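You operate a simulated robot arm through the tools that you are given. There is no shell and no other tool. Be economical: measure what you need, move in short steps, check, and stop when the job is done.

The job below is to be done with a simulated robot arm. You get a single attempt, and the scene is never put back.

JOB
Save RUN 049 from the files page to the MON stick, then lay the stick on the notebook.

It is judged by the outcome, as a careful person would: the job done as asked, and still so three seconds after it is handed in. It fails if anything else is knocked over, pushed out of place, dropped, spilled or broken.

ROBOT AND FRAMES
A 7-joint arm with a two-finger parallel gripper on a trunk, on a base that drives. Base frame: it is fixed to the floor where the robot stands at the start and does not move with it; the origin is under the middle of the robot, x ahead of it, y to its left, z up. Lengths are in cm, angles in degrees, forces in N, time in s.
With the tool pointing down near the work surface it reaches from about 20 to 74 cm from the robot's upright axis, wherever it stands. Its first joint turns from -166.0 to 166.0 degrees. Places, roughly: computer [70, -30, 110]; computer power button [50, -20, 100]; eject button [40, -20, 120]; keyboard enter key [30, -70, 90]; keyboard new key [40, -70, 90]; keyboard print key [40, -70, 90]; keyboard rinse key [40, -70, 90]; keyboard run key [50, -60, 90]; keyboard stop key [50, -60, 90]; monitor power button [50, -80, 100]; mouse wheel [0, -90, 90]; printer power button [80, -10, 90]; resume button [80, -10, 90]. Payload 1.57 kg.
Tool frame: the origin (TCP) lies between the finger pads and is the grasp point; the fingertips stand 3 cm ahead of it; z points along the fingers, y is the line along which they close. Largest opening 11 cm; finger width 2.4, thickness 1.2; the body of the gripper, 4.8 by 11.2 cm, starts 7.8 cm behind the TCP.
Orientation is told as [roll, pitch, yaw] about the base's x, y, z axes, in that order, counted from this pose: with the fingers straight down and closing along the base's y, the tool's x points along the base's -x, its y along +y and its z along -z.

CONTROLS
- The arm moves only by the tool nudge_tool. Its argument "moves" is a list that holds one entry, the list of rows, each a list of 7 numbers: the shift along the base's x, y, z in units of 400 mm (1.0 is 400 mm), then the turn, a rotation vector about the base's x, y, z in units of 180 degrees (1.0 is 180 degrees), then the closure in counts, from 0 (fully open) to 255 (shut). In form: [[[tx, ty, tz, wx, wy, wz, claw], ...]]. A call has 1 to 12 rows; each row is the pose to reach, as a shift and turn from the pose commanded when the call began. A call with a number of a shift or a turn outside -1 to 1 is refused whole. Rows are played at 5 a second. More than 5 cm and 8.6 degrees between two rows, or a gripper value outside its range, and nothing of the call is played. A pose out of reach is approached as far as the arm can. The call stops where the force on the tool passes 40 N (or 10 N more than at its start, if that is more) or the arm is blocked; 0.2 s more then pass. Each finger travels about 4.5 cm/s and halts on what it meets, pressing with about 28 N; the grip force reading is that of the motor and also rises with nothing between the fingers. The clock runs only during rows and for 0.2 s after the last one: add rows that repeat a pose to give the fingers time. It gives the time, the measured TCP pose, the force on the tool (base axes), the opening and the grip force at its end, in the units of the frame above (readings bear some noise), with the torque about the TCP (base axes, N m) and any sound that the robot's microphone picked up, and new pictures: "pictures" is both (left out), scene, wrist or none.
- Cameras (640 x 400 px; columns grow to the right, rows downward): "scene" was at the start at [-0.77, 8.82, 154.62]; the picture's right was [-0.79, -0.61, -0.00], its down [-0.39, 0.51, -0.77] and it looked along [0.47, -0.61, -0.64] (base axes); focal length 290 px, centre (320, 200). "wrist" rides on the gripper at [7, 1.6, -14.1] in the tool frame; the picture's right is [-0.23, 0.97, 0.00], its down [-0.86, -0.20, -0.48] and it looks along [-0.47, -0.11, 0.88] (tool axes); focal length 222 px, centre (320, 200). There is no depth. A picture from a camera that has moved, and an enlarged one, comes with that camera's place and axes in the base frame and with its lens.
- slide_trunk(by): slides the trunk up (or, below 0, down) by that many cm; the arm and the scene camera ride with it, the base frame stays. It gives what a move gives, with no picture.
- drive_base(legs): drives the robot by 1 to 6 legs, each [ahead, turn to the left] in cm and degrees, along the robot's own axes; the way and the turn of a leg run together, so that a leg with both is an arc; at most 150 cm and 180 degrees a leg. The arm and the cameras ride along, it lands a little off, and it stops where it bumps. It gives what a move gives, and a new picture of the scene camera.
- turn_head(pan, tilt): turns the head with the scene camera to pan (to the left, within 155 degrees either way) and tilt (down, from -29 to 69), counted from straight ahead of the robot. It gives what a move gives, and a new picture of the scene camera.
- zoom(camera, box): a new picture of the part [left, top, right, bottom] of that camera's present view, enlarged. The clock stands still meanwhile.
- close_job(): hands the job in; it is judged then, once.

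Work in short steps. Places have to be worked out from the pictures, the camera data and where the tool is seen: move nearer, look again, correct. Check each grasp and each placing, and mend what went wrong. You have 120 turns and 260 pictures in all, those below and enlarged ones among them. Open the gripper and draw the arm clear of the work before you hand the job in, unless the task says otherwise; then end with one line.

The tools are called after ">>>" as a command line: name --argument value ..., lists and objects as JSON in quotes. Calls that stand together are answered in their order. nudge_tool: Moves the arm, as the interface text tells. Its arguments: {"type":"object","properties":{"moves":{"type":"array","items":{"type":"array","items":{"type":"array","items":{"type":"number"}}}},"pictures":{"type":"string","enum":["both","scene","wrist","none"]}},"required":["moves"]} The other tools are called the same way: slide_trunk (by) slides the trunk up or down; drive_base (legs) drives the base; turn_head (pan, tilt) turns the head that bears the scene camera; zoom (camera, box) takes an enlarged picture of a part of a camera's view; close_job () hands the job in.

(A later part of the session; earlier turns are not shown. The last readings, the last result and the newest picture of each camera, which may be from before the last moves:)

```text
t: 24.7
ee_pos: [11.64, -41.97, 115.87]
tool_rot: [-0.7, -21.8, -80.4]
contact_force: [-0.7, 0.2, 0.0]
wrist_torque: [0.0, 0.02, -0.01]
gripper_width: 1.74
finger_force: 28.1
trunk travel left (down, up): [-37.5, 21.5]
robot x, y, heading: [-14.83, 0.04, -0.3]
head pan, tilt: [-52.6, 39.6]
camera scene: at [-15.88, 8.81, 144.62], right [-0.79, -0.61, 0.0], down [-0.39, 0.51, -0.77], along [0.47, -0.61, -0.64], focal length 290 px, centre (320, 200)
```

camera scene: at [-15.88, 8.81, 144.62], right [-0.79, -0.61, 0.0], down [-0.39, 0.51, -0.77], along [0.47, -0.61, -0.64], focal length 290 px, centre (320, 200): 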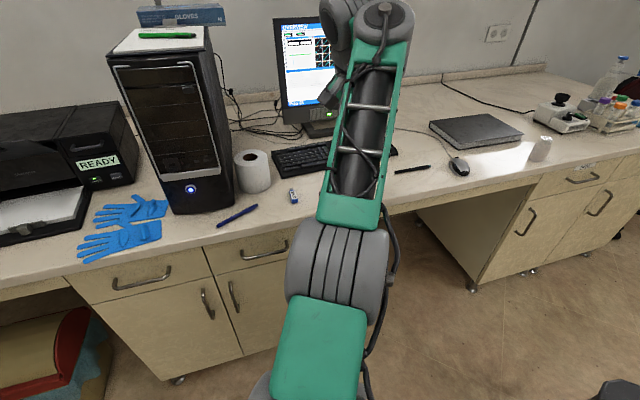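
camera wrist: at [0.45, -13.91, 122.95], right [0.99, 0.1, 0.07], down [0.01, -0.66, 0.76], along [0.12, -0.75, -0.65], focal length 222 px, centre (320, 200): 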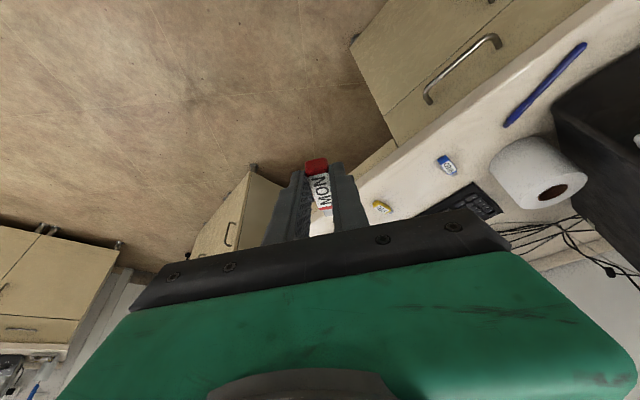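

Good. Now slowly yaw back toward -39° while swinging to about [26, -24].

>>> nudge_tool --moves '[[[0.03, 0.0, 0, 0, 0, 0.021, 255], [0.06, 0.02, 0, 0, 0, 0.042, 255], [0.09, 0.04, 0, 0, 0, 0.063, 255], [0.12, 0.07, 0, 0, 0, 0.084, 255], [0.15, 0.1, 0, 0, 0, 0.105, 255], [0.18, 0.14, 0, 0, 0, 0.126, 255], [0.21, 0.18, 0, 0, 0, 0.147, 255], [0.24, 0.23, 0, 0, 0, 0.168, 255], [0.27, 0.28, 0, 0, 0, 0.189, 255], [0.3, 0.34, 0, 0, 0, 0.21, 255], [0.35, 0.42, 0, 0, 0, 0.23, 255], [0.35, 0.42, 0, 0, 0, 0.23, 255]]]' --pictures "scene"

```text
t: 27.3
ee_pos: [25.52, -25.16, 115.89]
tool_rot: [-0.8, -21.8, -38.9]
contact_force: [0.3, 0.2, -0.1]
wrist_torque: [-0.04, 0.0, -0.03]
gripper_width: 1.75
finger_force: 27.3
trunk travel left (down, up): [-37.5, 21.5]
robot x, y, heading: [-15.12, 0.03, -0.0]
head pan, tilt: [-52.6, 39.6]
camera scene: at [-15.87, 8.84, 144.62], right [-0.79, -0.61, 0.0], down [-0.39, 0.51, -0.77], along [0.47, -0.61, -0.64], focal length 290 px, centre (320, 200)
```

scene: 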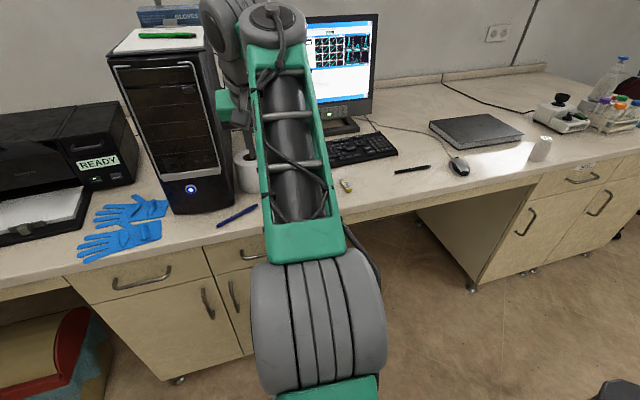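

Now slide parallel to the computer face to the line through the slot, 6 cm out.

>>> nudge_tool --moves '[[[0.062, 0.065, -0.03, 0, 0, 0, 255], [0.124, 0.13, -0.06, 0, 0, 0, 255], [0.186, 0.195, -0.09, 0, 0, 0, 255], [0.248, 0.26, -0.12, 0, 0, 0, 255], [0.31, 0.325, -0.15, 0, 0, 0, 255], [0.372, 0.39, -0.17, 0, 0, 0, 255], [0.372, 0.39, -0.1825, 0, 0, 0, 255], [0.372, 0.39, -0.1825, 0, 0, 0, 255]]]'

>>> zoom --camera "wrist" --box '[240, 130, 400, 280]'

```text
t: 29.1
ee_pos: [40.36, -9.63, 108.53]
tool_rot: [-0.7, -21.8, -38.9]
contact_force: [-0.3, 0.5, 0.1]
wrist_torque: [-0.02, 0.03, -0.03]
gripper_width: 1.74
finger_force: 28.3
trunk travel left (down, up): [-37.5, 21.5]
robot x, y, heading: [-15.1, -0.09, 0.5]
head pan, tilt: [-52.6, 39.6]
camera scene: at [-15.89, 8.82, 144.62], right [-0.79, -0.61, 0.0], down [-0.39, 0.51, -0.77], along [0.47, -0.61, -0.64], focal length 290 px, centre (320, 200)
camera wrist: at [32.52, -0.84, 119.17], right [0.78, 0.62, 0.07], down [0.36, -0.54, 0.76], along [0.52, -0.57, -0.64], focal length 222 px, centre (320, 200)
```

scene: 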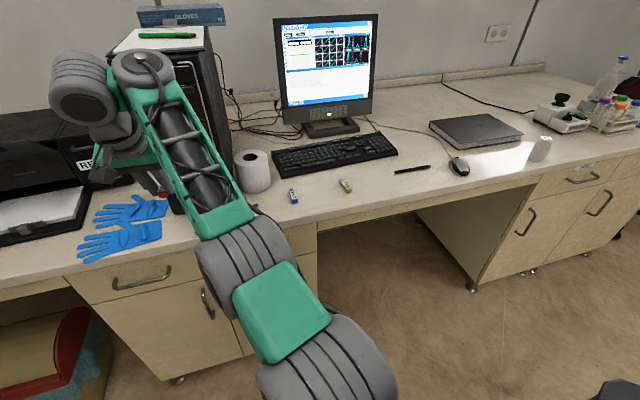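
wrist: 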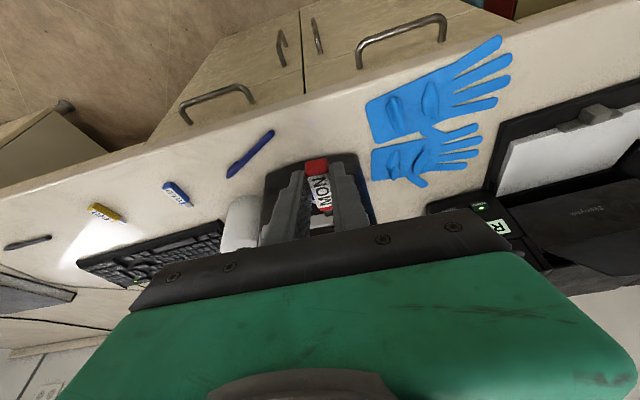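

```text
2.67 times, centred on (320, 205) of wrist
camera zoom: at [32.52, -0.84, 119.17], right [0.78, 0.62, 0.07], down [0.36, -0.54, 0.76], along [0.52, -0.57, -0.64], focal length 592 px, centre (320, 187)
```

zoom: 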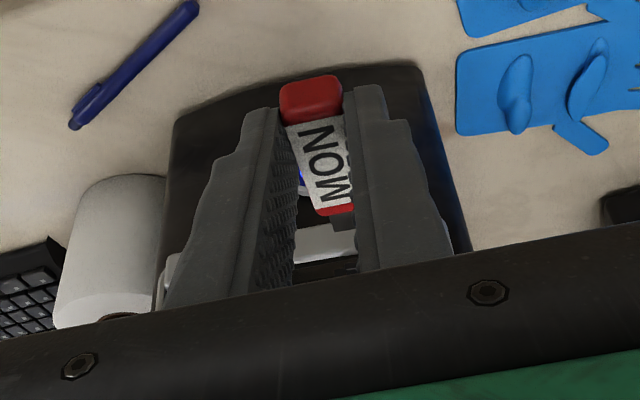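

>>> zoom --camera "wrist" --box '[305, 175, 345, 205]'

>>> zoom --camera "scene" --box '[120, 140, 220, 220]'

```text
13.33 times, centred on (325, 190) of wrist
camera zoom: at [32.52, -0.84, 119.17], right [0.78, 0.62, 0.07], down [0.36, -0.54, 0.76], along [0.52, -0.57, -0.64], focal length 2962 px, centre (253, 333)
```

zoom: 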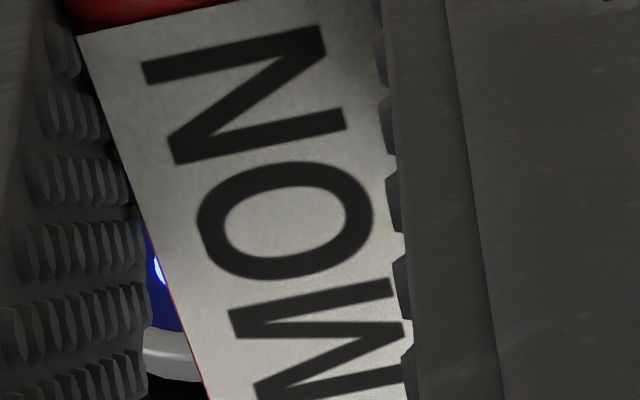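

```text
5.00 times, centred on (170, 180) of scene
camera zoom: at [-15.89, 8.82, 144.62], right [-0.79, -0.61, 0.0], down [-0.39, 0.51, -0.77], along [0.47, -0.61, -0.64], focal length 1450 px, centre (1070, 300)
```

zoom: 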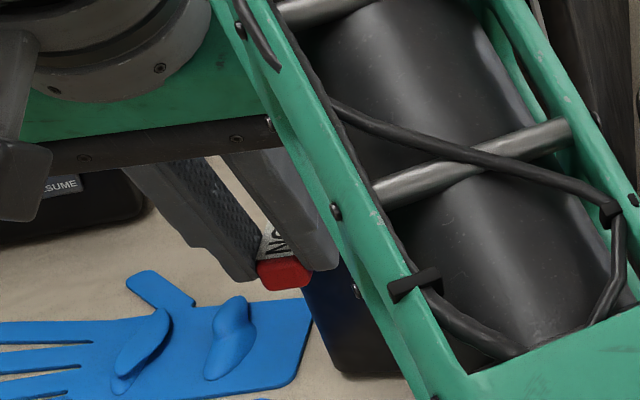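

>>> zoom --camera "wrist" --box '[295, 195, 355, 240]'

```text
8.89 times, centred on (325, 218) of wrist
camera zoom: at [32.52, -0.84, 119.17], right [0.78, 0.62, 0.07], down [0.36, -0.54, 0.76], along [0.52, -0.57, -0.64], focal length 1974 px, centre (276, 44)
```

zoom: 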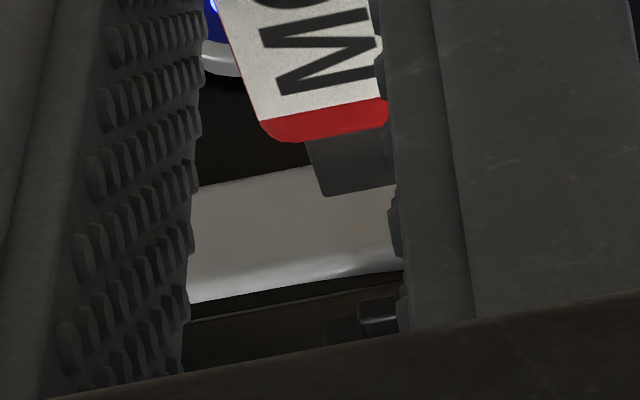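

The shelf corner appears exactly where predicted. I advance 4.3 cm along the slot axis and look again.

>>> nudge_tool --moves '[[[0.04, -0.033, 0, 0, 0, 0, 255], [0.0835, -0.0665, 0, 0, 0, 0, 255], [0.0835, -0.0665, 0, 0, 0, 0, 255]]]' --pictures "none"

>>> zoom --camera "wrist" --box '[295, 195, 355, 240]'

```text
t: 29.9
ee_pos: [43.87, -12.23, 108.51]
tool_rot: [-0.7, -21.8, -38.8]
contact_force: [-0.8, -0.2, -0.4]
wrist_torque: [-0.01, 0.0, 0.01]
gripper_width: 1.72
finger_force: 27.9
trunk travel left (down, up): [-37.5, 21.5]
robot x, y, heading: [-15.12, 0.19, -0.0]
head pan, tilt: [-52.6, 39.6]
```

```text
8.89 times, centred on (325, 218) of wrist
camera zoom: at [35.91, -3.54, 119.15], right [0.78, 0.62, 0.07], down [0.36, -0.54, 0.76], along [0.52, -0.57, -0.64], focal length 1974 px, centre (276, 44)
```

zoom: 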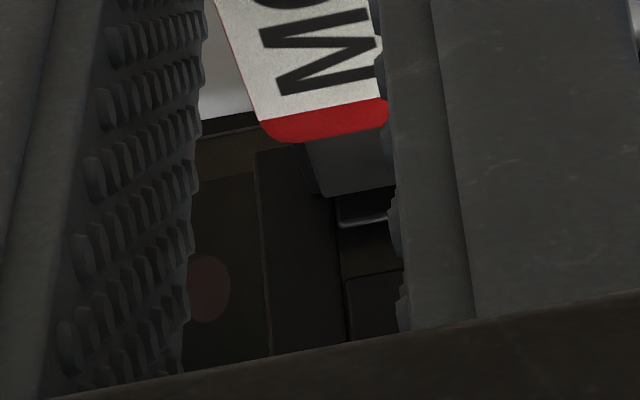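

Laterally aligned within a millimetre. I creep 0.7 cm closer and compare again.

>>> nudge_tool --moves '[[[0.0068, -0.0055, 0, 0, 0, 0, 255], [0.0136, -0.011, 0, 0, 0, 0, 255], [0.0136, -0.011, 0, 0, 0, 0, 255]]]' --pictures "none"

>>> zoom --camera "wrist" --box '[311, 205, 343, 229]'

```text
t: 30.7
ee_pos: [44.32, -12.66, 108.64]
tool_rot: [-0.6, -21.8, -38.8]
contact_force: [-0.7, -0.7, -0.7]
wrist_torque: [0.01, 0.0, 0.0]
gripper_width: 1.78
finger_force: 27.5
trunk travel left (down, up): [-37.5, 21.5]
robot x, y, heading: [-15.1, -0.4, -0.1]
head pan, tilt: [-52.6, 39.6]
```

```text
16.00 times, centred on (327, 217) of wrist
camera zoom: at [36.42, -3.95, 119.14], right [0.78, 0.62, 0.07], down [0.36, -0.54, 0.76], along [0.52, -0.57, -0.64], focal length 3554 px, centre (208, -72)
```

zoom: 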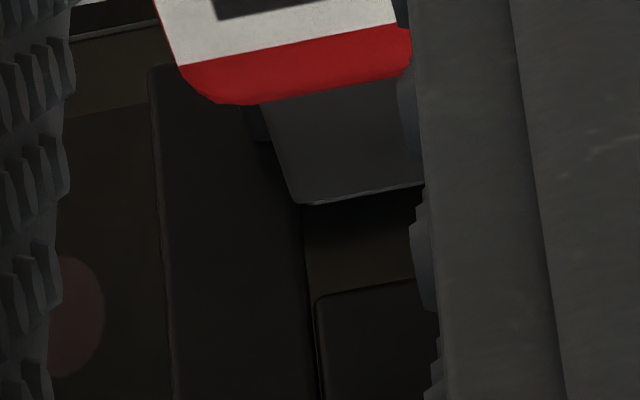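

Connector top sits just below the slot's upper edge and is laterally centred. I push forward slowly about 1.9 cm, with the force stop on guard.

>>> nudge_tool --moves '[[[0.0049, -0.0039, 0, 0, 0, 0, 255], [0.0098, -0.0079, 0, 0, 0, 0, 255], [0.0147, -0.0118, 0, 0, 0, 0, 255], [0.0196, -0.0157, 0, 0, 0, 0, 255], [0.0245, -0.0197, 0, 0, 0, 0, 255], [0.0245, -0.0197, 0, 0, 0, 0, 255]]]' --pictures "none"

>>> zoom --camera "wrist" --box '[311, 205, 343, 229]'

```text
t: 32.1
ee_pos: [45.32, -13.44, 108.37]
tool_rot: [-0.6, -21.8, -38.9]
contact_force: [-0.2, 0.0, -0.1]
wrist_torque: [0.02, 0.0, -0.04]
gripper_width: 1.73
finger_force: 27.8
trunk travel left (down, up): [-37.5, 21.5]
robot x, y, heading: [-15.08, 0.24, -0.1]
head pan, tilt: [-52.6, 39.6]
```

```text
16.00 times, centred on (327, 217) of wrist
camera zoom: at [37.4, -4.76, 119.2], right [0.78, 0.62, 0.07], down [0.36, -0.54, 0.76], along [0.52, -0.57, -0.64], focal length 3554 px, centre (208, -72)
```

zoom: 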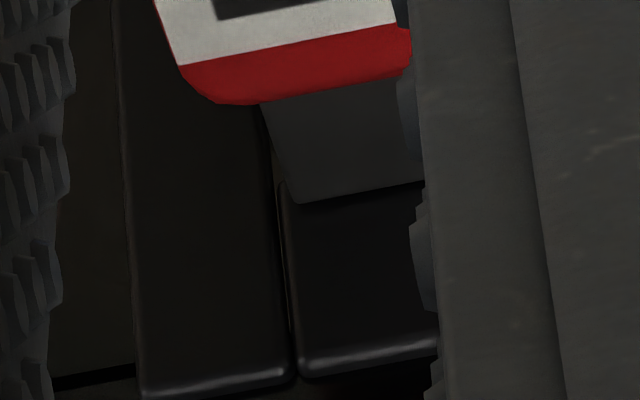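

No force yet, but the connector seems to overlap the upper block in view, so the tip is slightly high and still in front of the face. I feel for contact with tiny steps.

>>> nudge_tool --moves '[[[0.002, -0.0016, 0, 0, 0, 0, 255], [0.002, -0.0016, 0, 0, 0, 0, 255]]]' --pictures "none"

>>> nudge_tool --moves '[[[0.002, -0.0016, 0, 0, 0, 0, 255], [0.002, -0.0016, 0, 0, 0, 0, 255]]]' --pictures "none"

>>> zoom --camera "wrist" --box '[315, 203, 339, 221]'

```text
t: 32.7
ee_pos: [45.29, -13.34, 108.49]
tool_rot: [-0.7, -21.8, -38.7]
contact_force: [-3.8, 2.2, -0.3]
wrist_torque: [0.04, 0.07, -0.02]
gripper_width: 1.77
finger_force: 28.0
trunk travel left (down, up): [-37.5, 21.5]
robot x, y, heading: [-14.8, 0.13, 0.2]
head pan, tilt: [-52.6, 39.6]
```

```text
t: 33.3
ee_pos: [45.35, -13.59, 108.52]
tool_rot: [-0.6, -21.7, -38.9]
contact_force: [-11.7, 7.8, -1.6]
wrist_torque: [0.23, 0.35, -0.07]
gripper_width: 1.73
finger_force: 28.1
trunk travel left (down, up): [-37.5, 21.5]
robot x, y, heading: [-15.11, -0.01, 0.0]
head pan, tilt: [-52.6, 39.6]
```

```text
16.00 times, centred on (327, 212) of wrist
camera zoom: at [37.44, -4.77, 119.2], right [0.78, 0.62, 0.07], down [0.36, -0.54, 0.76], along [0.52, -0.57, -0.64], focal length 3554 px, centre (208, 8)
```

zoom: 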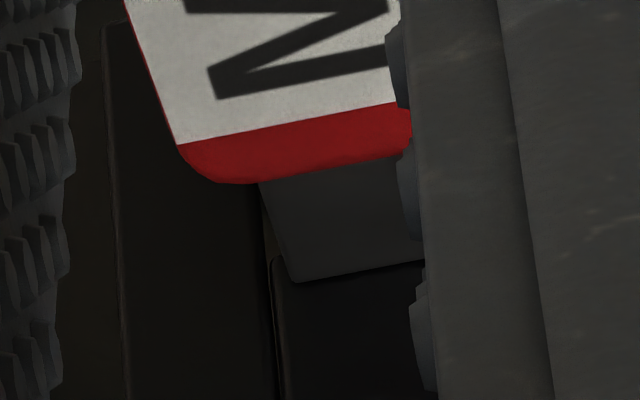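

Contact at ~14 N: the connector touches the block above the opening, about 0.25 cm too high. I back off, lower 0.36 cm and push again.

>>> nudge_tool --moves '[[[-0.01, 0.008, 0, 0, 0, 0, 255], [-0.01, 0.008, -0.009, 0, 0, 0, 255], [-0.005, 0.004, -0.009, 0, 0, 0, 255], [0, 0, -0.009, 0, 0, 0, 255], [0.003, -0.0024, -0.009, 0, 0, 0, 255], [0.006, -0.0048, -0.009, 0, 0, 0, 255], [0.006, -0.0048, -0.009, 0, 0, 0, 255]]]' --pictures "none"

>>> zoom --camera "wrist" --box '[315, 203, 339, 221]'

```text
t: 34.9
ee_pos: [45.72, -13.91, 108.18]
tool_rot: [-0.7, -21.8, -38.8]
contact_force: [0.7, 0.9, -0.7]
wrist_torque: [-0.04, -0.02, 0.02]
gripper_width: 1.75
finger_force: 28.1
trunk travel left (down, up): [-37.5, 21.5]
robot x, y, heading: [-15.12, -0.16, 0.1]
head pan, tilt: [-52.6, 39.6]
```

```text
16.00 times, centred on (327, 212) of wrist
camera zoom: at [37.76, -5.08, 118.82], right [0.78, 0.62, 0.07], down [0.36, -0.54, 0.76], along [0.52, -0.57, -0.64], focal length 3554 px, centre (208, 8)
```

zoom: 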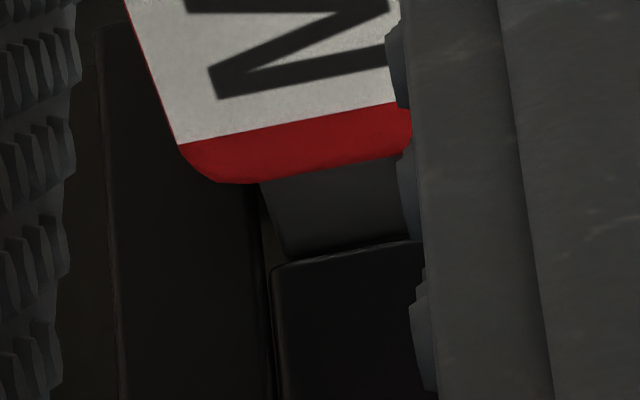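

The connector is entering with no force. Continue pushing about 1 cm in small steps.

>>> nudge_tool --moves '[[[0.004, -0.0032, 0, 0, 0, 0, 255], [0.008, -0.0064, 0, 0, 0, 0, 255], [0.012, -0.0096, 0, 0, 0, 0, 255], [0.015, -0.0121, 0, 0, 0, 0, 255], [0.015, -0.0121, 0, 0, 0, 0, 255]]]' --pictures "none"

>>> zoom --camera "wrist" --box '[315, 203, 339, 221]'

```text
t: 36.1
ee_pos: [46.25, -14.36, 108.14]
tool_rot: [-0.8, -21.8, -38.9]
contact_force: [-0.4, -0.6, -0.4]
wrist_torque: [-0.03, 0.04, 0.0]
gripper_width: 1.75
finger_force: 27.9
trunk travel left (down, up): [-37.5, 21.5]
robot x, y, heading: [-15.03, -0.62, -0.1]
head pan, tilt: [-52.6, 39.6]
```

```text
16.00 times, centred on (327, 212) of wrist
camera zoom: at [38.39, -5.54, 118.82], right [0.78, 0.62, 0.07], down [0.36, -0.54, 0.76], along [0.52, -0.57, -0.64], focal length 3554 px, centre (208, 8)
```

zoom: 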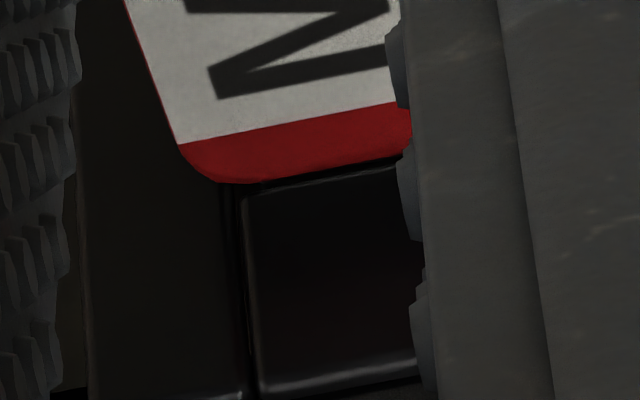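

Nearly fully in. Push the last few millimetres until it seats.

>>> nudge_tool --moves '[[[0.003, -0.0024, 0, 0, 0, 0, 255], [0.006, -0.0048, 0, 0, 0, 0, 255], [0.006, -0.0048, 0, 0, 0, 0, 255]]]' --pictures "none"

>>> nudge_tool --moves '[[[0.003, -0.0024, 0, 0, 0, 0, 255], [0.005, -0.004, 0, 0, 0, 0, 255], [0.005, -0.004, 0, 0, 0, 0, 255]]]' --pictures "none"

>>> zoom --camera "wrist" --box '[315, 203, 339, 221]'

>>> zoom --camera "scene" --box '[265, 5, 385, 125]'

```text
t: 36.9
ee_pos: [46.59, -14.52, 108.2]
tool_rot: [-0.6, -21.8, -38.8]
contact_force: [0.7, 0.0, -0.6]
wrist_torque: [0.0, -0.01, 0.01]
gripper_width: 1.76
finger_force: 28.2
trunk travel left (down, up): [-37.5, 21.5]
robot x, y, heading: [-14.91, 0.02, -0.1]
head pan, tilt: [-52.6, 39.6]
```

```text
t: 37.7
ee_pos: [46.62, -14.57, 108.19]
tool_rot: [-0.8, -21.9, -38.8]
contact_force: [-9.9, 6.1, -1.8]
wrist_torque: [0.15, 0.27, -0.01]
gripper_width: 1.76
finger_force: 27.8
trunk travel left (down, up): [-37.5, 21.5]
robot x, y, heading: [-15.29, 0.16, -0.0]
head pan, tilt: [-52.6, 39.6]
```

```text
16.00 times, centred on (327, 212) of wrist
camera zoom: at [38.71, -5.79, 118.83], right [0.78, 0.62, 0.07], down [0.36, -0.54, 0.76], along [0.52, -0.57, -0.64], focal length 3554 px, centre (208, 8)
```

zoom: 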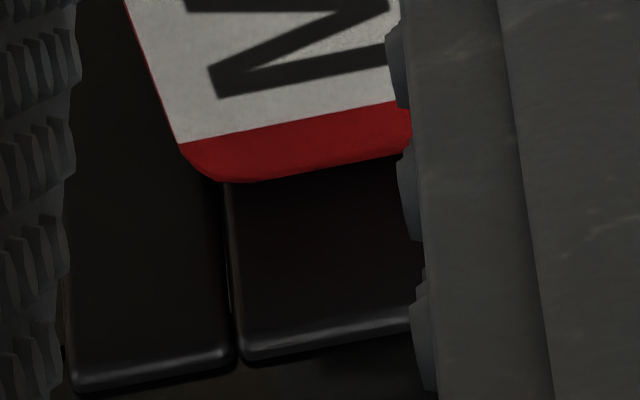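

```text
3.33 times, centred on (325, 65) of scene
camera zoom: at [-16.0, 8.9, 144.61], right [-0.79, -0.61, 0.0], down [-0.39, 0.51, -0.77], along [0.47, -0.61, -0.64], focal length 966 px, centre (303, 650)
```

zoom: 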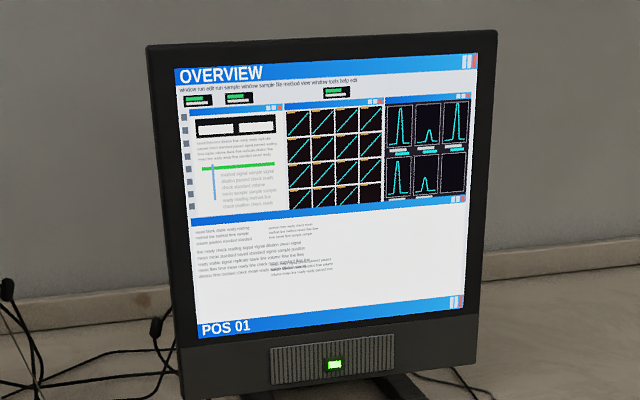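

Seated, with 11 N on the stop. Now open the fingers and see whether the stick stays, then back away.

>>> nudge_tool --moves '[[[-0.0015, 0.0012, 0, 0, 0, 0, 220], [-0.0015, 0.0012, 0, 0, 0, 0, 190], [-0.0015, 0.0012, 0, 0, 0, 0, 170], [-0.0015, 0.0012, 0, 0, 0, 0, 170]]]' --pictures "none"

>>> zoom --camera "wrist" --box '[270, 130, 370, 230]'

```text
t: 38.7
ee_pos: [46.78, -14.5, 108.15]
tool_rot: [-0.6, -21.8, -38.8]
contact_force: [-0.7, -0.3, 0.0]
wrist_torque: [-0.01, 0.04, -0.02]
gripper_width: 3.64
finger_force: 0.1
trunk travel left (down, up): [-37.5, 21.5]
robot x, y, heading: [-15.05, 0.08, -0.2]
head pan, tilt: [-52.6, 39.6]
```

```text
4.00 times, centred on (320, 180) of wrist
camera zoom: at [38.76, -5.83, 118.82], right [0.78, 0.62, 0.07], down [0.36, -0.54, 0.76], along [0.52, -0.57, -0.64], focal length 888 px, centre (320, 280)
```

zoom: 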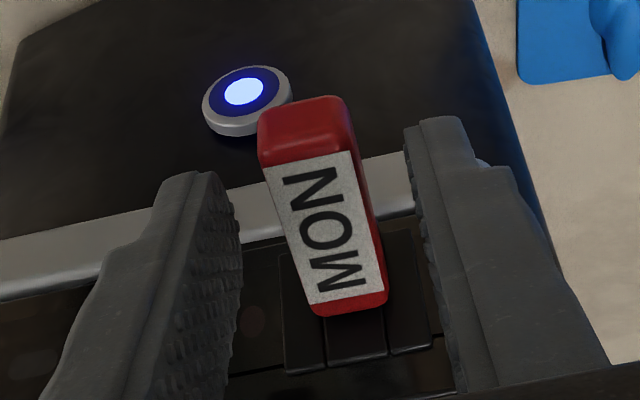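

Stick stays in the port. I back away along the axis and look at the port and screen.

>>> nudge_tool --moves '[[[-0.04, 0.032, 0, 0, 0, 0, 170], [-0.117, 0.094, 0, 0, 0, 0, 170], [-0.194, 0.157, 0.01, 0, 0, 0, 170], [-0.27, 0.218, 0.03, 0, 0, 0, 170], [-0.27, 0.218, 0.03, 0, 0, 0, 170]]]'

>>> zoom --camera "wrist" --box '[260, 130, 380, 250]'

```text
t: 39.9
ee_pos: [35.81, -5.88, 109.48]
tool_rot: [-0.7, -21.7, -38.9]
contact_force: [-0.6, -0.1, 0.3]
wrist_torque: [0.0, -0.01, -0.02]
gripper_width: 3.64
finger_force: 0.1
trunk travel left (down, up): [-37.5, 21.5]
robot x, y, heading: [-14.98, 0.31, -0.1]
head pan, tilt: [-52.6, 39.6]
camera scene: at [-15.92, 8.86, 144.61], right [-0.79, -0.61, 0.0], down [-0.39, 0.51, -0.77], along [0.47, -0.61, -0.64], focal length 290 px, centre (320, 200)
camera wrist: at [27.85, 2.95, 120.12], right [0.78, 0.62, 0.07], down [0.36, -0.54, 0.76], along [0.52, -0.57, -0.64], focal length 222 px, centre (320, 200)
```

scene: 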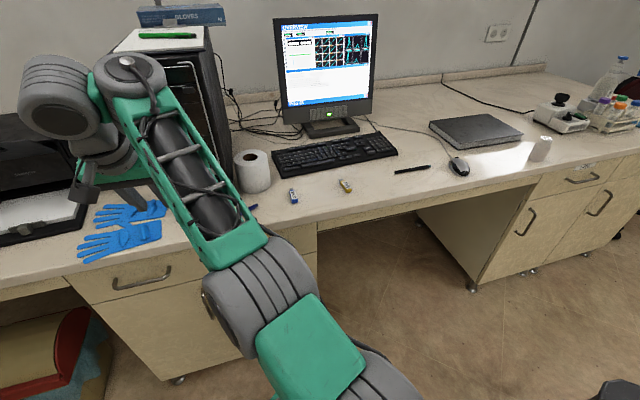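
wrist: 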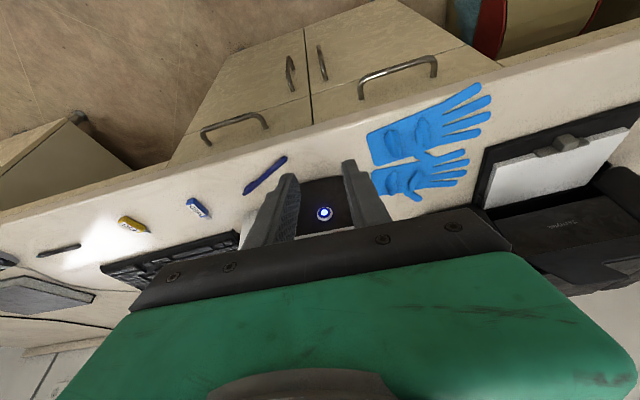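

```text
3.33 times, centred on (320, 190) of wrist
camera zoom: at [27.85, 2.95, 120.12], right [0.78, 0.62, 0.07], down [0.36, -0.54, 0.76], along [0.52, -0.57, -0.64], focal length 740 px, centre (320, 233)
```

zoom: 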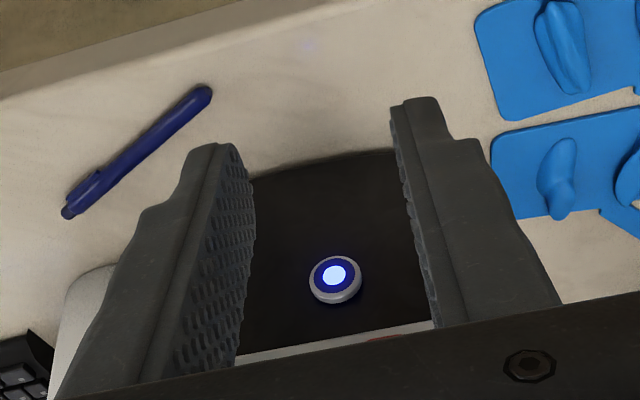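

Now look at the keyboard from here to locate PAGE, UP, DOWN, SAVE.

>>> zoom --camera "scene" --box '[265, 125, 405, 185]'

>>> zoom --camera "scene" --box '[265, 5, 385, 125]'

```text
4.57 times, centred on (335, 155) of scene
camera zoom: at [-15.92, 8.86, 144.61], right [-0.79, -0.61, 0.0], down [-0.39, 0.51, -0.77], along [0.47, -0.61, -0.64], focal length 1325 px, centre (251, 406)
```

zoom: 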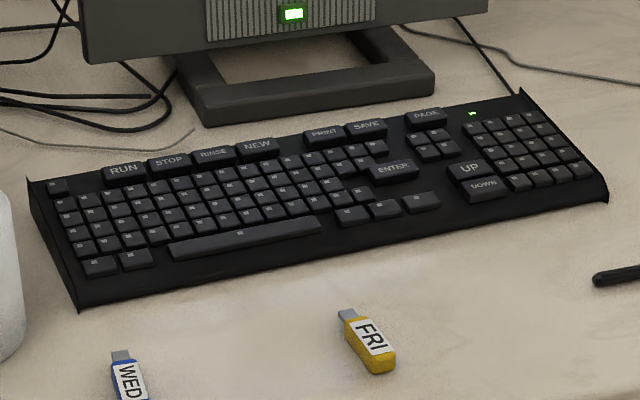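

```text
3.33 times, centred on (325, 65) of scene
camera zoom: at [-15.92, 8.86, 144.61], right [-0.79, -0.61, 0.0], down [-0.39, 0.51, -0.77], along [0.47, -0.61, -0.64], focal length 966 px, centre (303, 650)
```

zoom: 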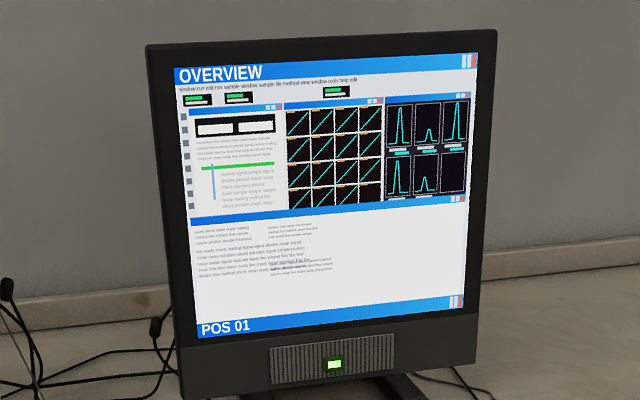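

The stick is in place. I back the base off, turn to face the keyboard (heading -52.6°), keeping the arm clear of the computer.

>>> drive_base --legs '[[-15, 0], [0, -52.6]]'

>>> turn_head --pan 0 --tilt 45

```text
t: 43.6
ee_pos: [-3.55, -43.89, 109.39]
tool_rot: [-0.7, -21.8, -91.1]
contact_force: [-0.3, 0.9, -0.4]
wrist_torque: [0.03, -0.02, 0.01]
gripper_width: 3.65
finger_force: 0.1
trunk travel left (down, up): [-37.5, 21.5]
robot x, y, heading: [-30.1, 0.12, -52.5]
head pan, tilt: [-52.6, 39.6]
camera scene: at [-23.71, 6.11, 144.62], right [-0.97, 0.26, 0.0], down [0.16, 0.62, -0.77], along [-0.2, -0.74, -0.64], focal length 290 px, centre (320, 200)
```

scene: 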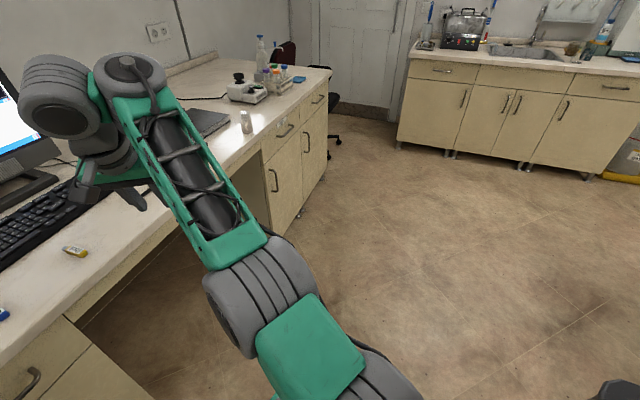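

```text
t: 44.8
ee_pos: [-3.62, -43.84, 109.5]
tool_rot: [-0.7, -21.7, -91.1]
contact_force: [-0.5, -0.3, 0.9]
wrist_torque: [0.01, -0.04, 0.02]
gripper_width: 3.68
finger_force: 0.0
trunk travel left (down, up): [-37.5, 21.5]
robot x, y, heading: [-30.5, -0.0, -52.3]
head pan, tilt: [0.0, 45.0]
camera scene: at [-16.54, 7.92, 143.83], right [-0.79, -0.61, 0.0], down [-0.43, 0.56, -0.71], along [0.43, -0.56, -0.71], focal length 290 px, centre (320, 200)
```

scene: 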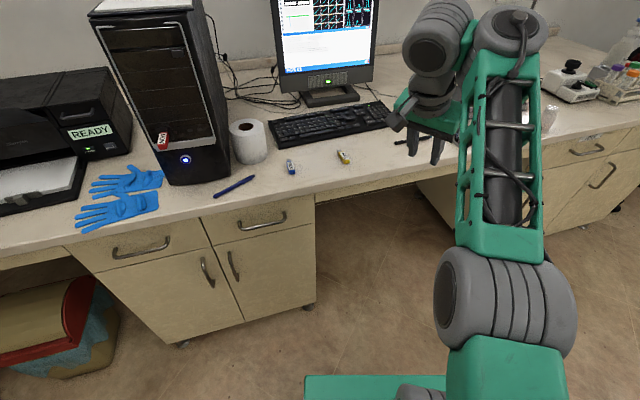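

The MON stick sits in the port. I shift slightly right and drive up to the desk so the keyboard is in reach; the base front may just enter the knee space.

>>> drive_base --legs '[[0, -12], [15, 0], [0, 12], [18, 0]]'

```text
t: 48.9
ee_pos: [13.93, -71.65, 109.46]
tool_rot: [-0.6, -21.9, -91.0]
contact_force: [-0.2, 0.6, 0.1]
wrist_torque: [0.0, -0.02, 0.02]
gripper_width: 3.68
finger_force: 0.0
trunk travel left (down, up): [-37.5, 21.5]
robot x, y, heading: [-12.82, -28.01, -52.3]
head pan, tilt: [0.0, 45.0]
camera scene: at [0.96, -19.86, 143.83], right [-0.79, -0.61, 0.0], down [-0.43, 0.56, -0.71], along [0.43, -0.56, -0.71], focal length 290 px, centre (320, 200)
```

scene: 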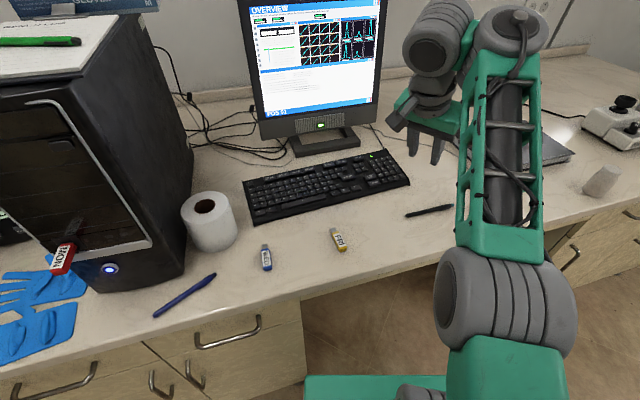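

>>> zoom --camera "scene" --box '[310, 140, 420, 210]'

>>> turn_head --pan 0 --tilt 30

```text
5.71 times, centred on (365, 175) of scene
camera zoom: at [0.96, -19.86, 143.83], right [-0.79, -0.61, 0.0], down [-0.43, 0.56, -0.71], along [0.43, -0.56, -0.71], focal length 1656 px, centre (63, 343)
```

zoom: 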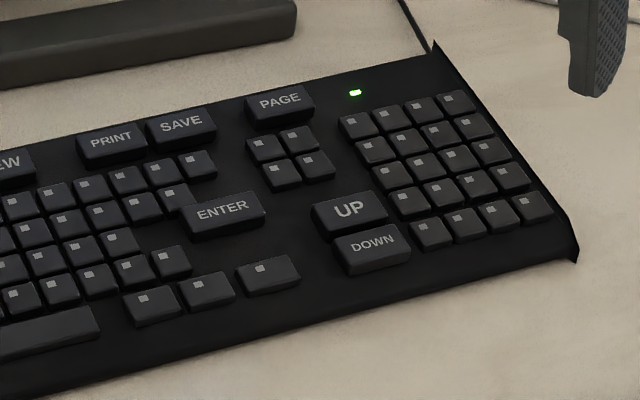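

```text
t: 49.6
ee_pos: [13.74, -71.74, 109.39]
tool_rot: [-0.8, -21.7, -91.2]
contact_force: [0.7, -0.6, -0.4]
wrist_torque: [-0.02, -0.01, -0.03]
gripper_width: 3.65
finger_force: 0.0
trunk travel left (down, up): [-37.5, 21.5]
robot x, y, heading: [-12.29, -27.66, -52.5]
head pan, tilt: [0.0, 30.0]
camera scene: at [1.53, -20.58, 146.08], right [-0.79, -0.61, 0.0], down [-0.31, 0.4, -0.87], along [0.53, -0.68, -0.5], focal length 290 px, centre (320, 200)
```

scene: 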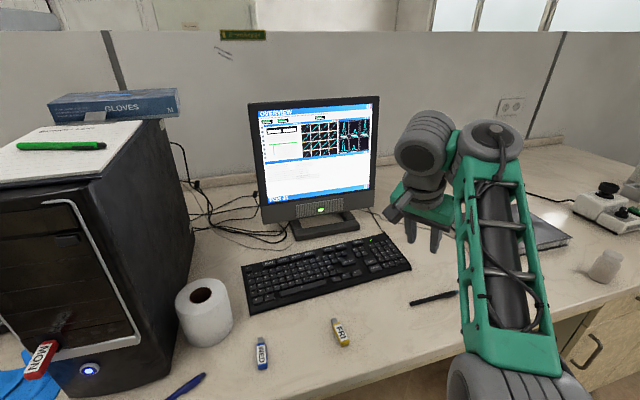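

Keys located (PAGE ≈ [35.6,-83.7], SAVE ≈ [38.5,-78.8], UP ≈ [28.1,-78.1], DOWN ≈ [25.9,-76.7]). I close the fingers and move above the DOWN/UP area with yaw -32.5°.

>>> nudge_tool --moves '[[[0.03, -0.01, 0, 0, 0, 0.0326, 255], [0.06, -0.02, 0, 0, 0, 0.0651, 255], [0.09, -0.03, 0, 0, 0, 0.0977, 255], [0.12, -0.045, 0, 0, 0, 0.13, 255], [0.15, -0.06, 0, 0, 0, 0.163, 255], [0.18, -0.075, -0.03, 0, 0, 0.195, 255], [0.21, -0.09, -0.06, 0, 0, 0.228, 255], [0.24, -0.105, -0.09, 0, 0, 0.26, 255], [0.27, -0.12, -0.12, 0, 0, 0.293, 255], [0.303, -0.127, -0.15, 0, 0, 0.3256, 255], [0.303, -0.127, -0.15, 0, 0, 0.3256, 255]]]'

```text
t: 52.0
ee_pos: [26.14, -76.69, 103.49]
tool_rot: [-0.7, -21.8, -32.4]
contact_force: [1.0, 0.0, 0.6]
wrist_torque: [0.01, 0.01, 0.0]
gripper_width: 0.01
finger_force: 21.3
trunk travel left (down, up): [-37.5, 21.5]
robot x, y, heading: [-12.25, -27.76, -52.6]
head pan, tilt: [0.0, 30.0]
camera scene: at [1.54, -20.59, 146.09], right [-0.79, -0.61, 0.0], down [-0.31, 0.4, -0.87], along [0.53, -0.69, -0.5], focal length 290 px, centre (320, 200)
camera wrist: at [17.22, -68.92, 114.13], right [0.7, 0.71, 0.07], down [0.42, -0.49, 0.76], along [0.58, -0.51, -0.64], focal length 222 px, centre (320, 200)
```

scene: 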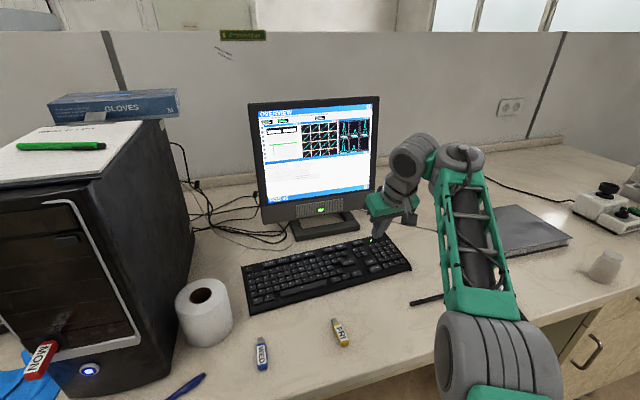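
wrist: 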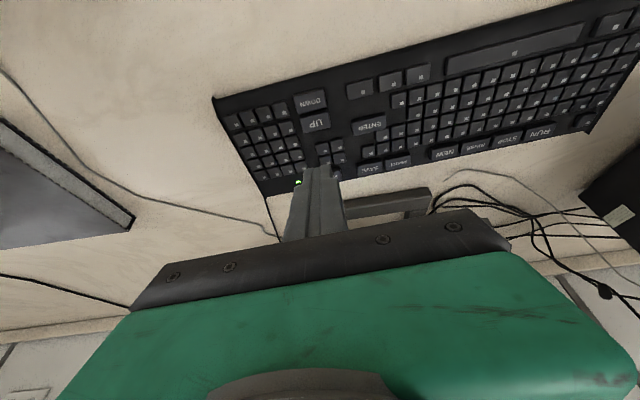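

Wrist view confirms DOWN at [26.1,-76.7]. Move over PAGE at [35.6,-83.7], z 98.

>>> nudge_tool --moves '[[[0.08, -0.06, 0, 0, 0, 0, 255], [0.16, -0.12, 0, 0, 0, 0, 255], [0.237, -0.175, -0.05, 0, 0, 0, 255], [0.237, -0.175, -0.13, 0, 0, 0, 255], [0.237, -0.175, -0.13, 0, 0, 0, 255]]]'

>>> zoom --camera "scene" --box '[330, 200, 430, 280]'

>>> zoom --camera "wrist" --box '[260, 100, 420, 220]'

```text
t: 53.2
ee_pos: [35.69, -83.79, 98.27]
tool_rot: [-0.7, -21.8, -32.5]
contact_force: [-0.1, -0.7, 0.4]
wrist_torque: [0.02, -0.01, 0.01]
gripper_width: 0.0
finger_force: 20.8
trunk travel left (down, up): [-37.5, 21.5]
robot x, y, heading: [-12.46, -27.47, -52.3]
head pan, tilt: [0.0, 30.0]
camera scene: at [1.52, -20.57, 146.09], right [-0.79, -0.61, 0.0], down [-0.31, 0.4, -0.87], along [0.53, -0.69, -0.5], focal length 290 px, centre (320, 200)
camera wrist: at [26.72, -76.0, 108.9], right [0.7, 0.71, 0.07], down [0.42, -0.49, 0.76], along [0.57, -0.51, -0.64], focal length 222 px, centre (320, 200)
```

scene: 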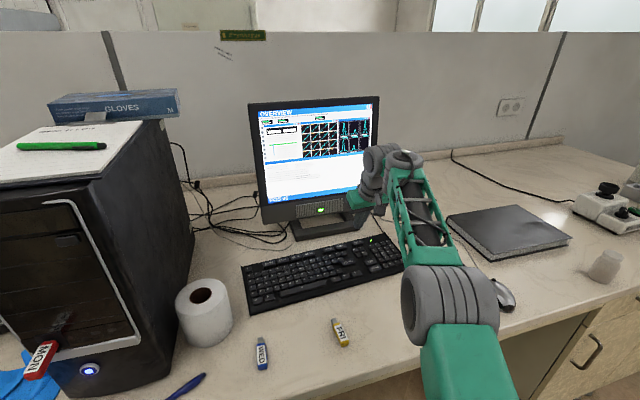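
wrist: 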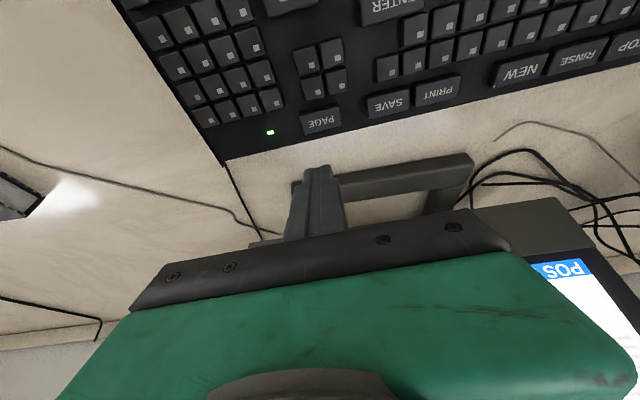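

```text
5.00 times, centred on (380, 240) of scene
camera zoom: at [1.52, -20.57, 146.09], right [-0.79, -0.61, 0.0], down [-0.31, 0.4, -0.87], along [0.53, -0.69, -0.5], focal length 1450 px, centre (20, 0)
```

zoom: 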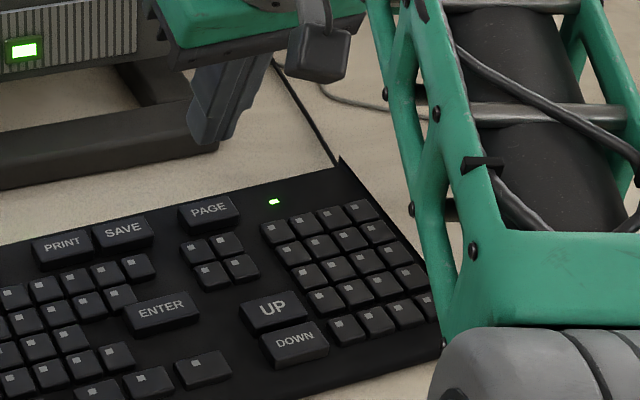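

```text
3.33 times, centred on (340, 160) of wrist
camera zoom: at [26.72, -76.0, 108.9], right [0.7, 0.71, 0.07], down [0.42, -0.49, 0.76], along [0.57, -0.51, -0.64], focal length 740 px, centre (253, 333)
```

zoom: 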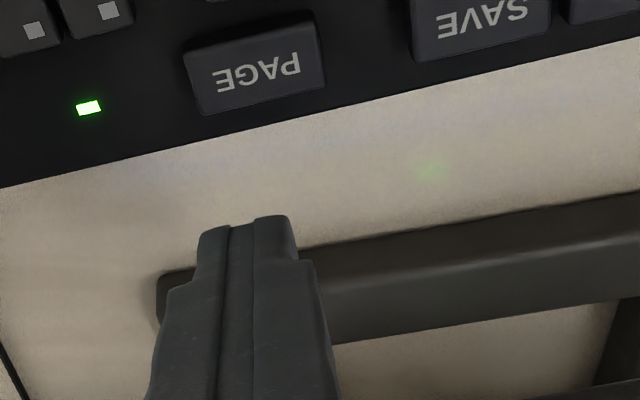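

Average estimate for PAGE is [35.4,-83.2]. I adjust and descend in steps toward the key.

>>> nudge_tool --moves '[[[-0.006, 0.014, -0.05, 0, 0, 0, 255], [-0.006, 0.014, -0.09, 0, 0, 0, 255], [-0.006, 0.014, -0.09, 0, 0, 0, 255]]]' --pictures "none"

>>> zoom --camera "scene" --box '[340, 215, 390, 255]'

>>> zoom --camera "wrist" --box '[260, 100, 420, 220]'

```text
t: 54.0
ee_pos: [35.25, -83.1, 94.75]
tool_rot: [-0.7, -21.8, -32.5]
contact_force: [0.3, 0.2, -0.1]
wrist_torque: [0.02, -0.03, -0.01]
gripper_width: 0.0
finger_force: 21.5
trunk travel left (down, up): [-37.5, 21.5]
robot x, y, heading: [-12.59, -27.77, -52.3]
head pan, tilt: [0.0, 30.0]
```

```text
10.00 times, centred on (365, 235) of scene
camera zoom: at [1.54, -20.59, 146.09], right [-0.79, -0.61, 0.0], down [-0.31, 0.4, -0.87], along [0.53, -0.69, -0.5], focal length 2899 px, centre (-130, -150)
```

zoom: 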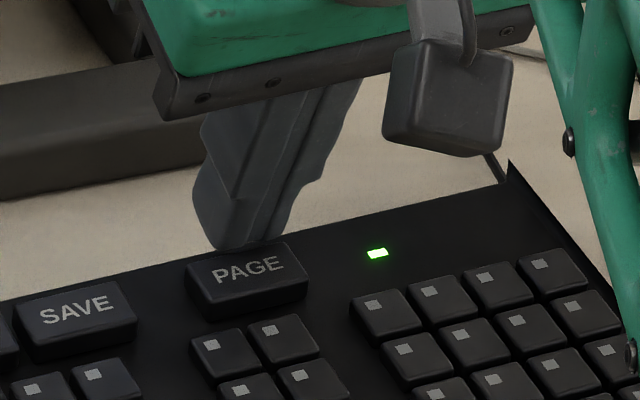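

```text
3.33 times, centred on (340, 160) of wrist
camera zoom: at [26.45, -75.36, 105.32], right [0.7, 0.71, 0.07], down [0.42, -0.49, 0.76], along [0.58, -0.51, -0.64], focal length 740 px, centre (253, 333)
```

zoom: 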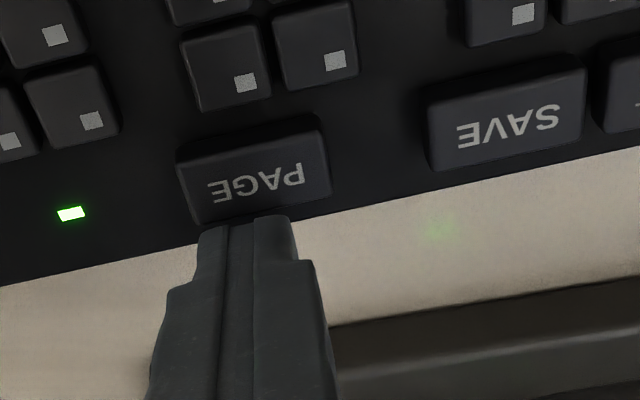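

The tip is just above the rear of PAGE; shift 0.4 cm toward the robot and press down in small steps.

>>> nudge_tool --moves '[[[-0.0085, 0.0055, 0, 0, 0, 0, 255], [-0.0085, 0.0055, -0.01, 0, 0, 0, 255], [-0.0085, 0.0055, -0.02, 0, 0, 0, 255], [-0.0085, 0.0055, -0.025, 0, 0, 0, 255], [-0.0085, 0.0055, -0.025, 0, 0, 0, 255]]]' --pictures "none"

>>> zoom --camera "wrist" --box '[260, 100, 420, 220]'

```text
t: 55.2
ee_pos: [35.27, -83.13, 94.1]
tool_rot: [-0.8, -22.6, -32.4]
contact_force: [22.7, -18.5, 24.1]
wrist_torque: [-0.49, -0.63, 0.2]
gripper_width: 0.0
finger_force: 21.3
trunk travel left (down, up): [-37.5, 21.5]
robot x, y, heading: [-12.95, -28.07, -52.3]
head pan, tilt: [0.0, 30.0]
heard: click
```

```text
3.33 times, centred on (340, 160) of wrist
camera zoom: at [26.31, -75.21, 104.64], right [0.7, 0.71, 0.07], down [0.41, -0.49, 0.77], along [0.58, -0.51, -0.63], focal length 740 px, centre (253, 333)
```

zoom: 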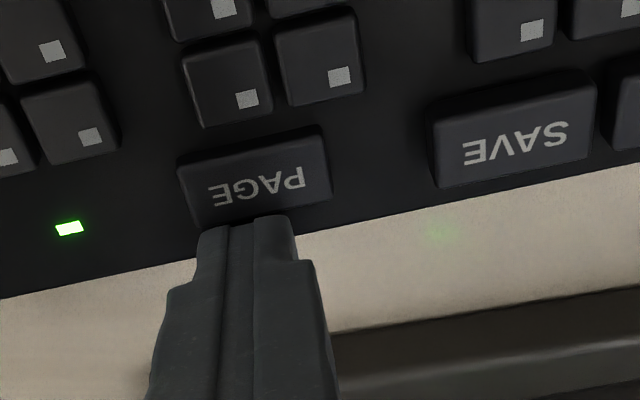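

Click heard, but sideways force shows I'm on the key's back edge. Lift straight up and check the screen and keyboard.

>>> nudge_tool --moves '[[[0.005, -0.004, 0.02, 0, 0, 0, 255], [0.005, -0.004, 0.07, 0, 0, 0, 255], [0.005, -0.004, 0.07, 0, 0, 0, 255]]]' --pictures "none"

>>> zoom --camera "scene" --box '[240, 95, 390, 205]'

>>> zoom --camera "scene" --box '[330, 200, 430, 280]'

>>> zoom --camera "wrist" --box '[260, 100, 420, 220]'

```text
t: 56.0
ee_pos: [35.06, -82.98, 96.17]
tool_rot: [-0.6, -21.5, -32.5]
contact_force: [0.8, -0.3, 0.3]
wrist_torque: [0.0, 0.03, 0.0]
gripper_width: 0.0
finger_force: 21.5
trunk travel left (down, up): [-37.5, 21.5]
robot x, y, heading: [-12.39, -27.59, -52.2]
head pan, tilt: [0.0, 30.0]
```

```text
3.64 times, centred on (315, 150) of scene
camera zoom: at [1.51, -20.55, 146.08], right [-0.79, -0.61, 0.0], down [-0.31, 0.4, -0.87], along [0.53, -0.69, -0.5], focal length 1054 px, centre (338, 382)
```

zoom: 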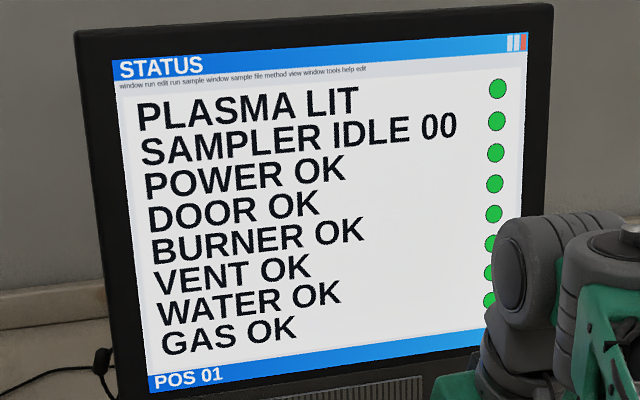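

```text
5.00 times, centred on (380, 240) of scene
camera zoom: at [1.51, -20.55, 146.08], right [-0.79, -0.61, 0.0], down [-0.31, 0.4, -0.87], along [0.53, -0.69, -0.5], focal length 1450 px, centre (20, 0)
```

zoom: 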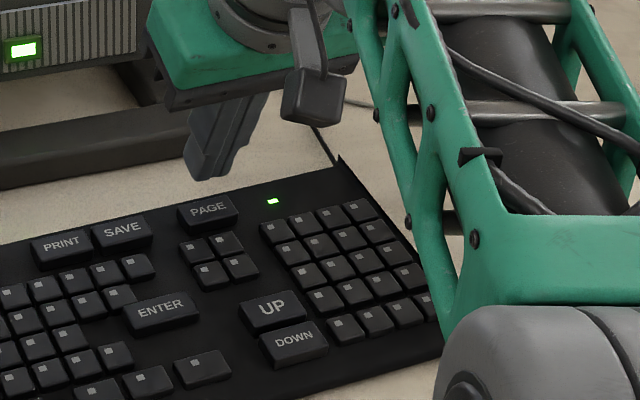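

```text
3.33 times, centred on (340, 160) of wrist
camera zoom: at [26.26, -75.22, 106.96], right [0.71, 0.7, 0.07], down [0.42, -0.5, 0.76], along [0.57, -0.51, -0.65], focal length 740 px, centre (253, 333)
```

zoom: 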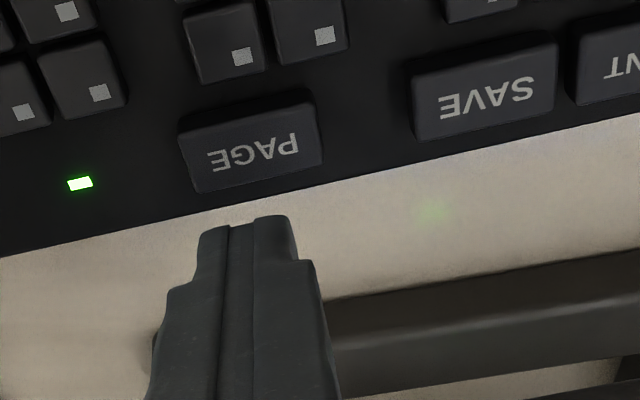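

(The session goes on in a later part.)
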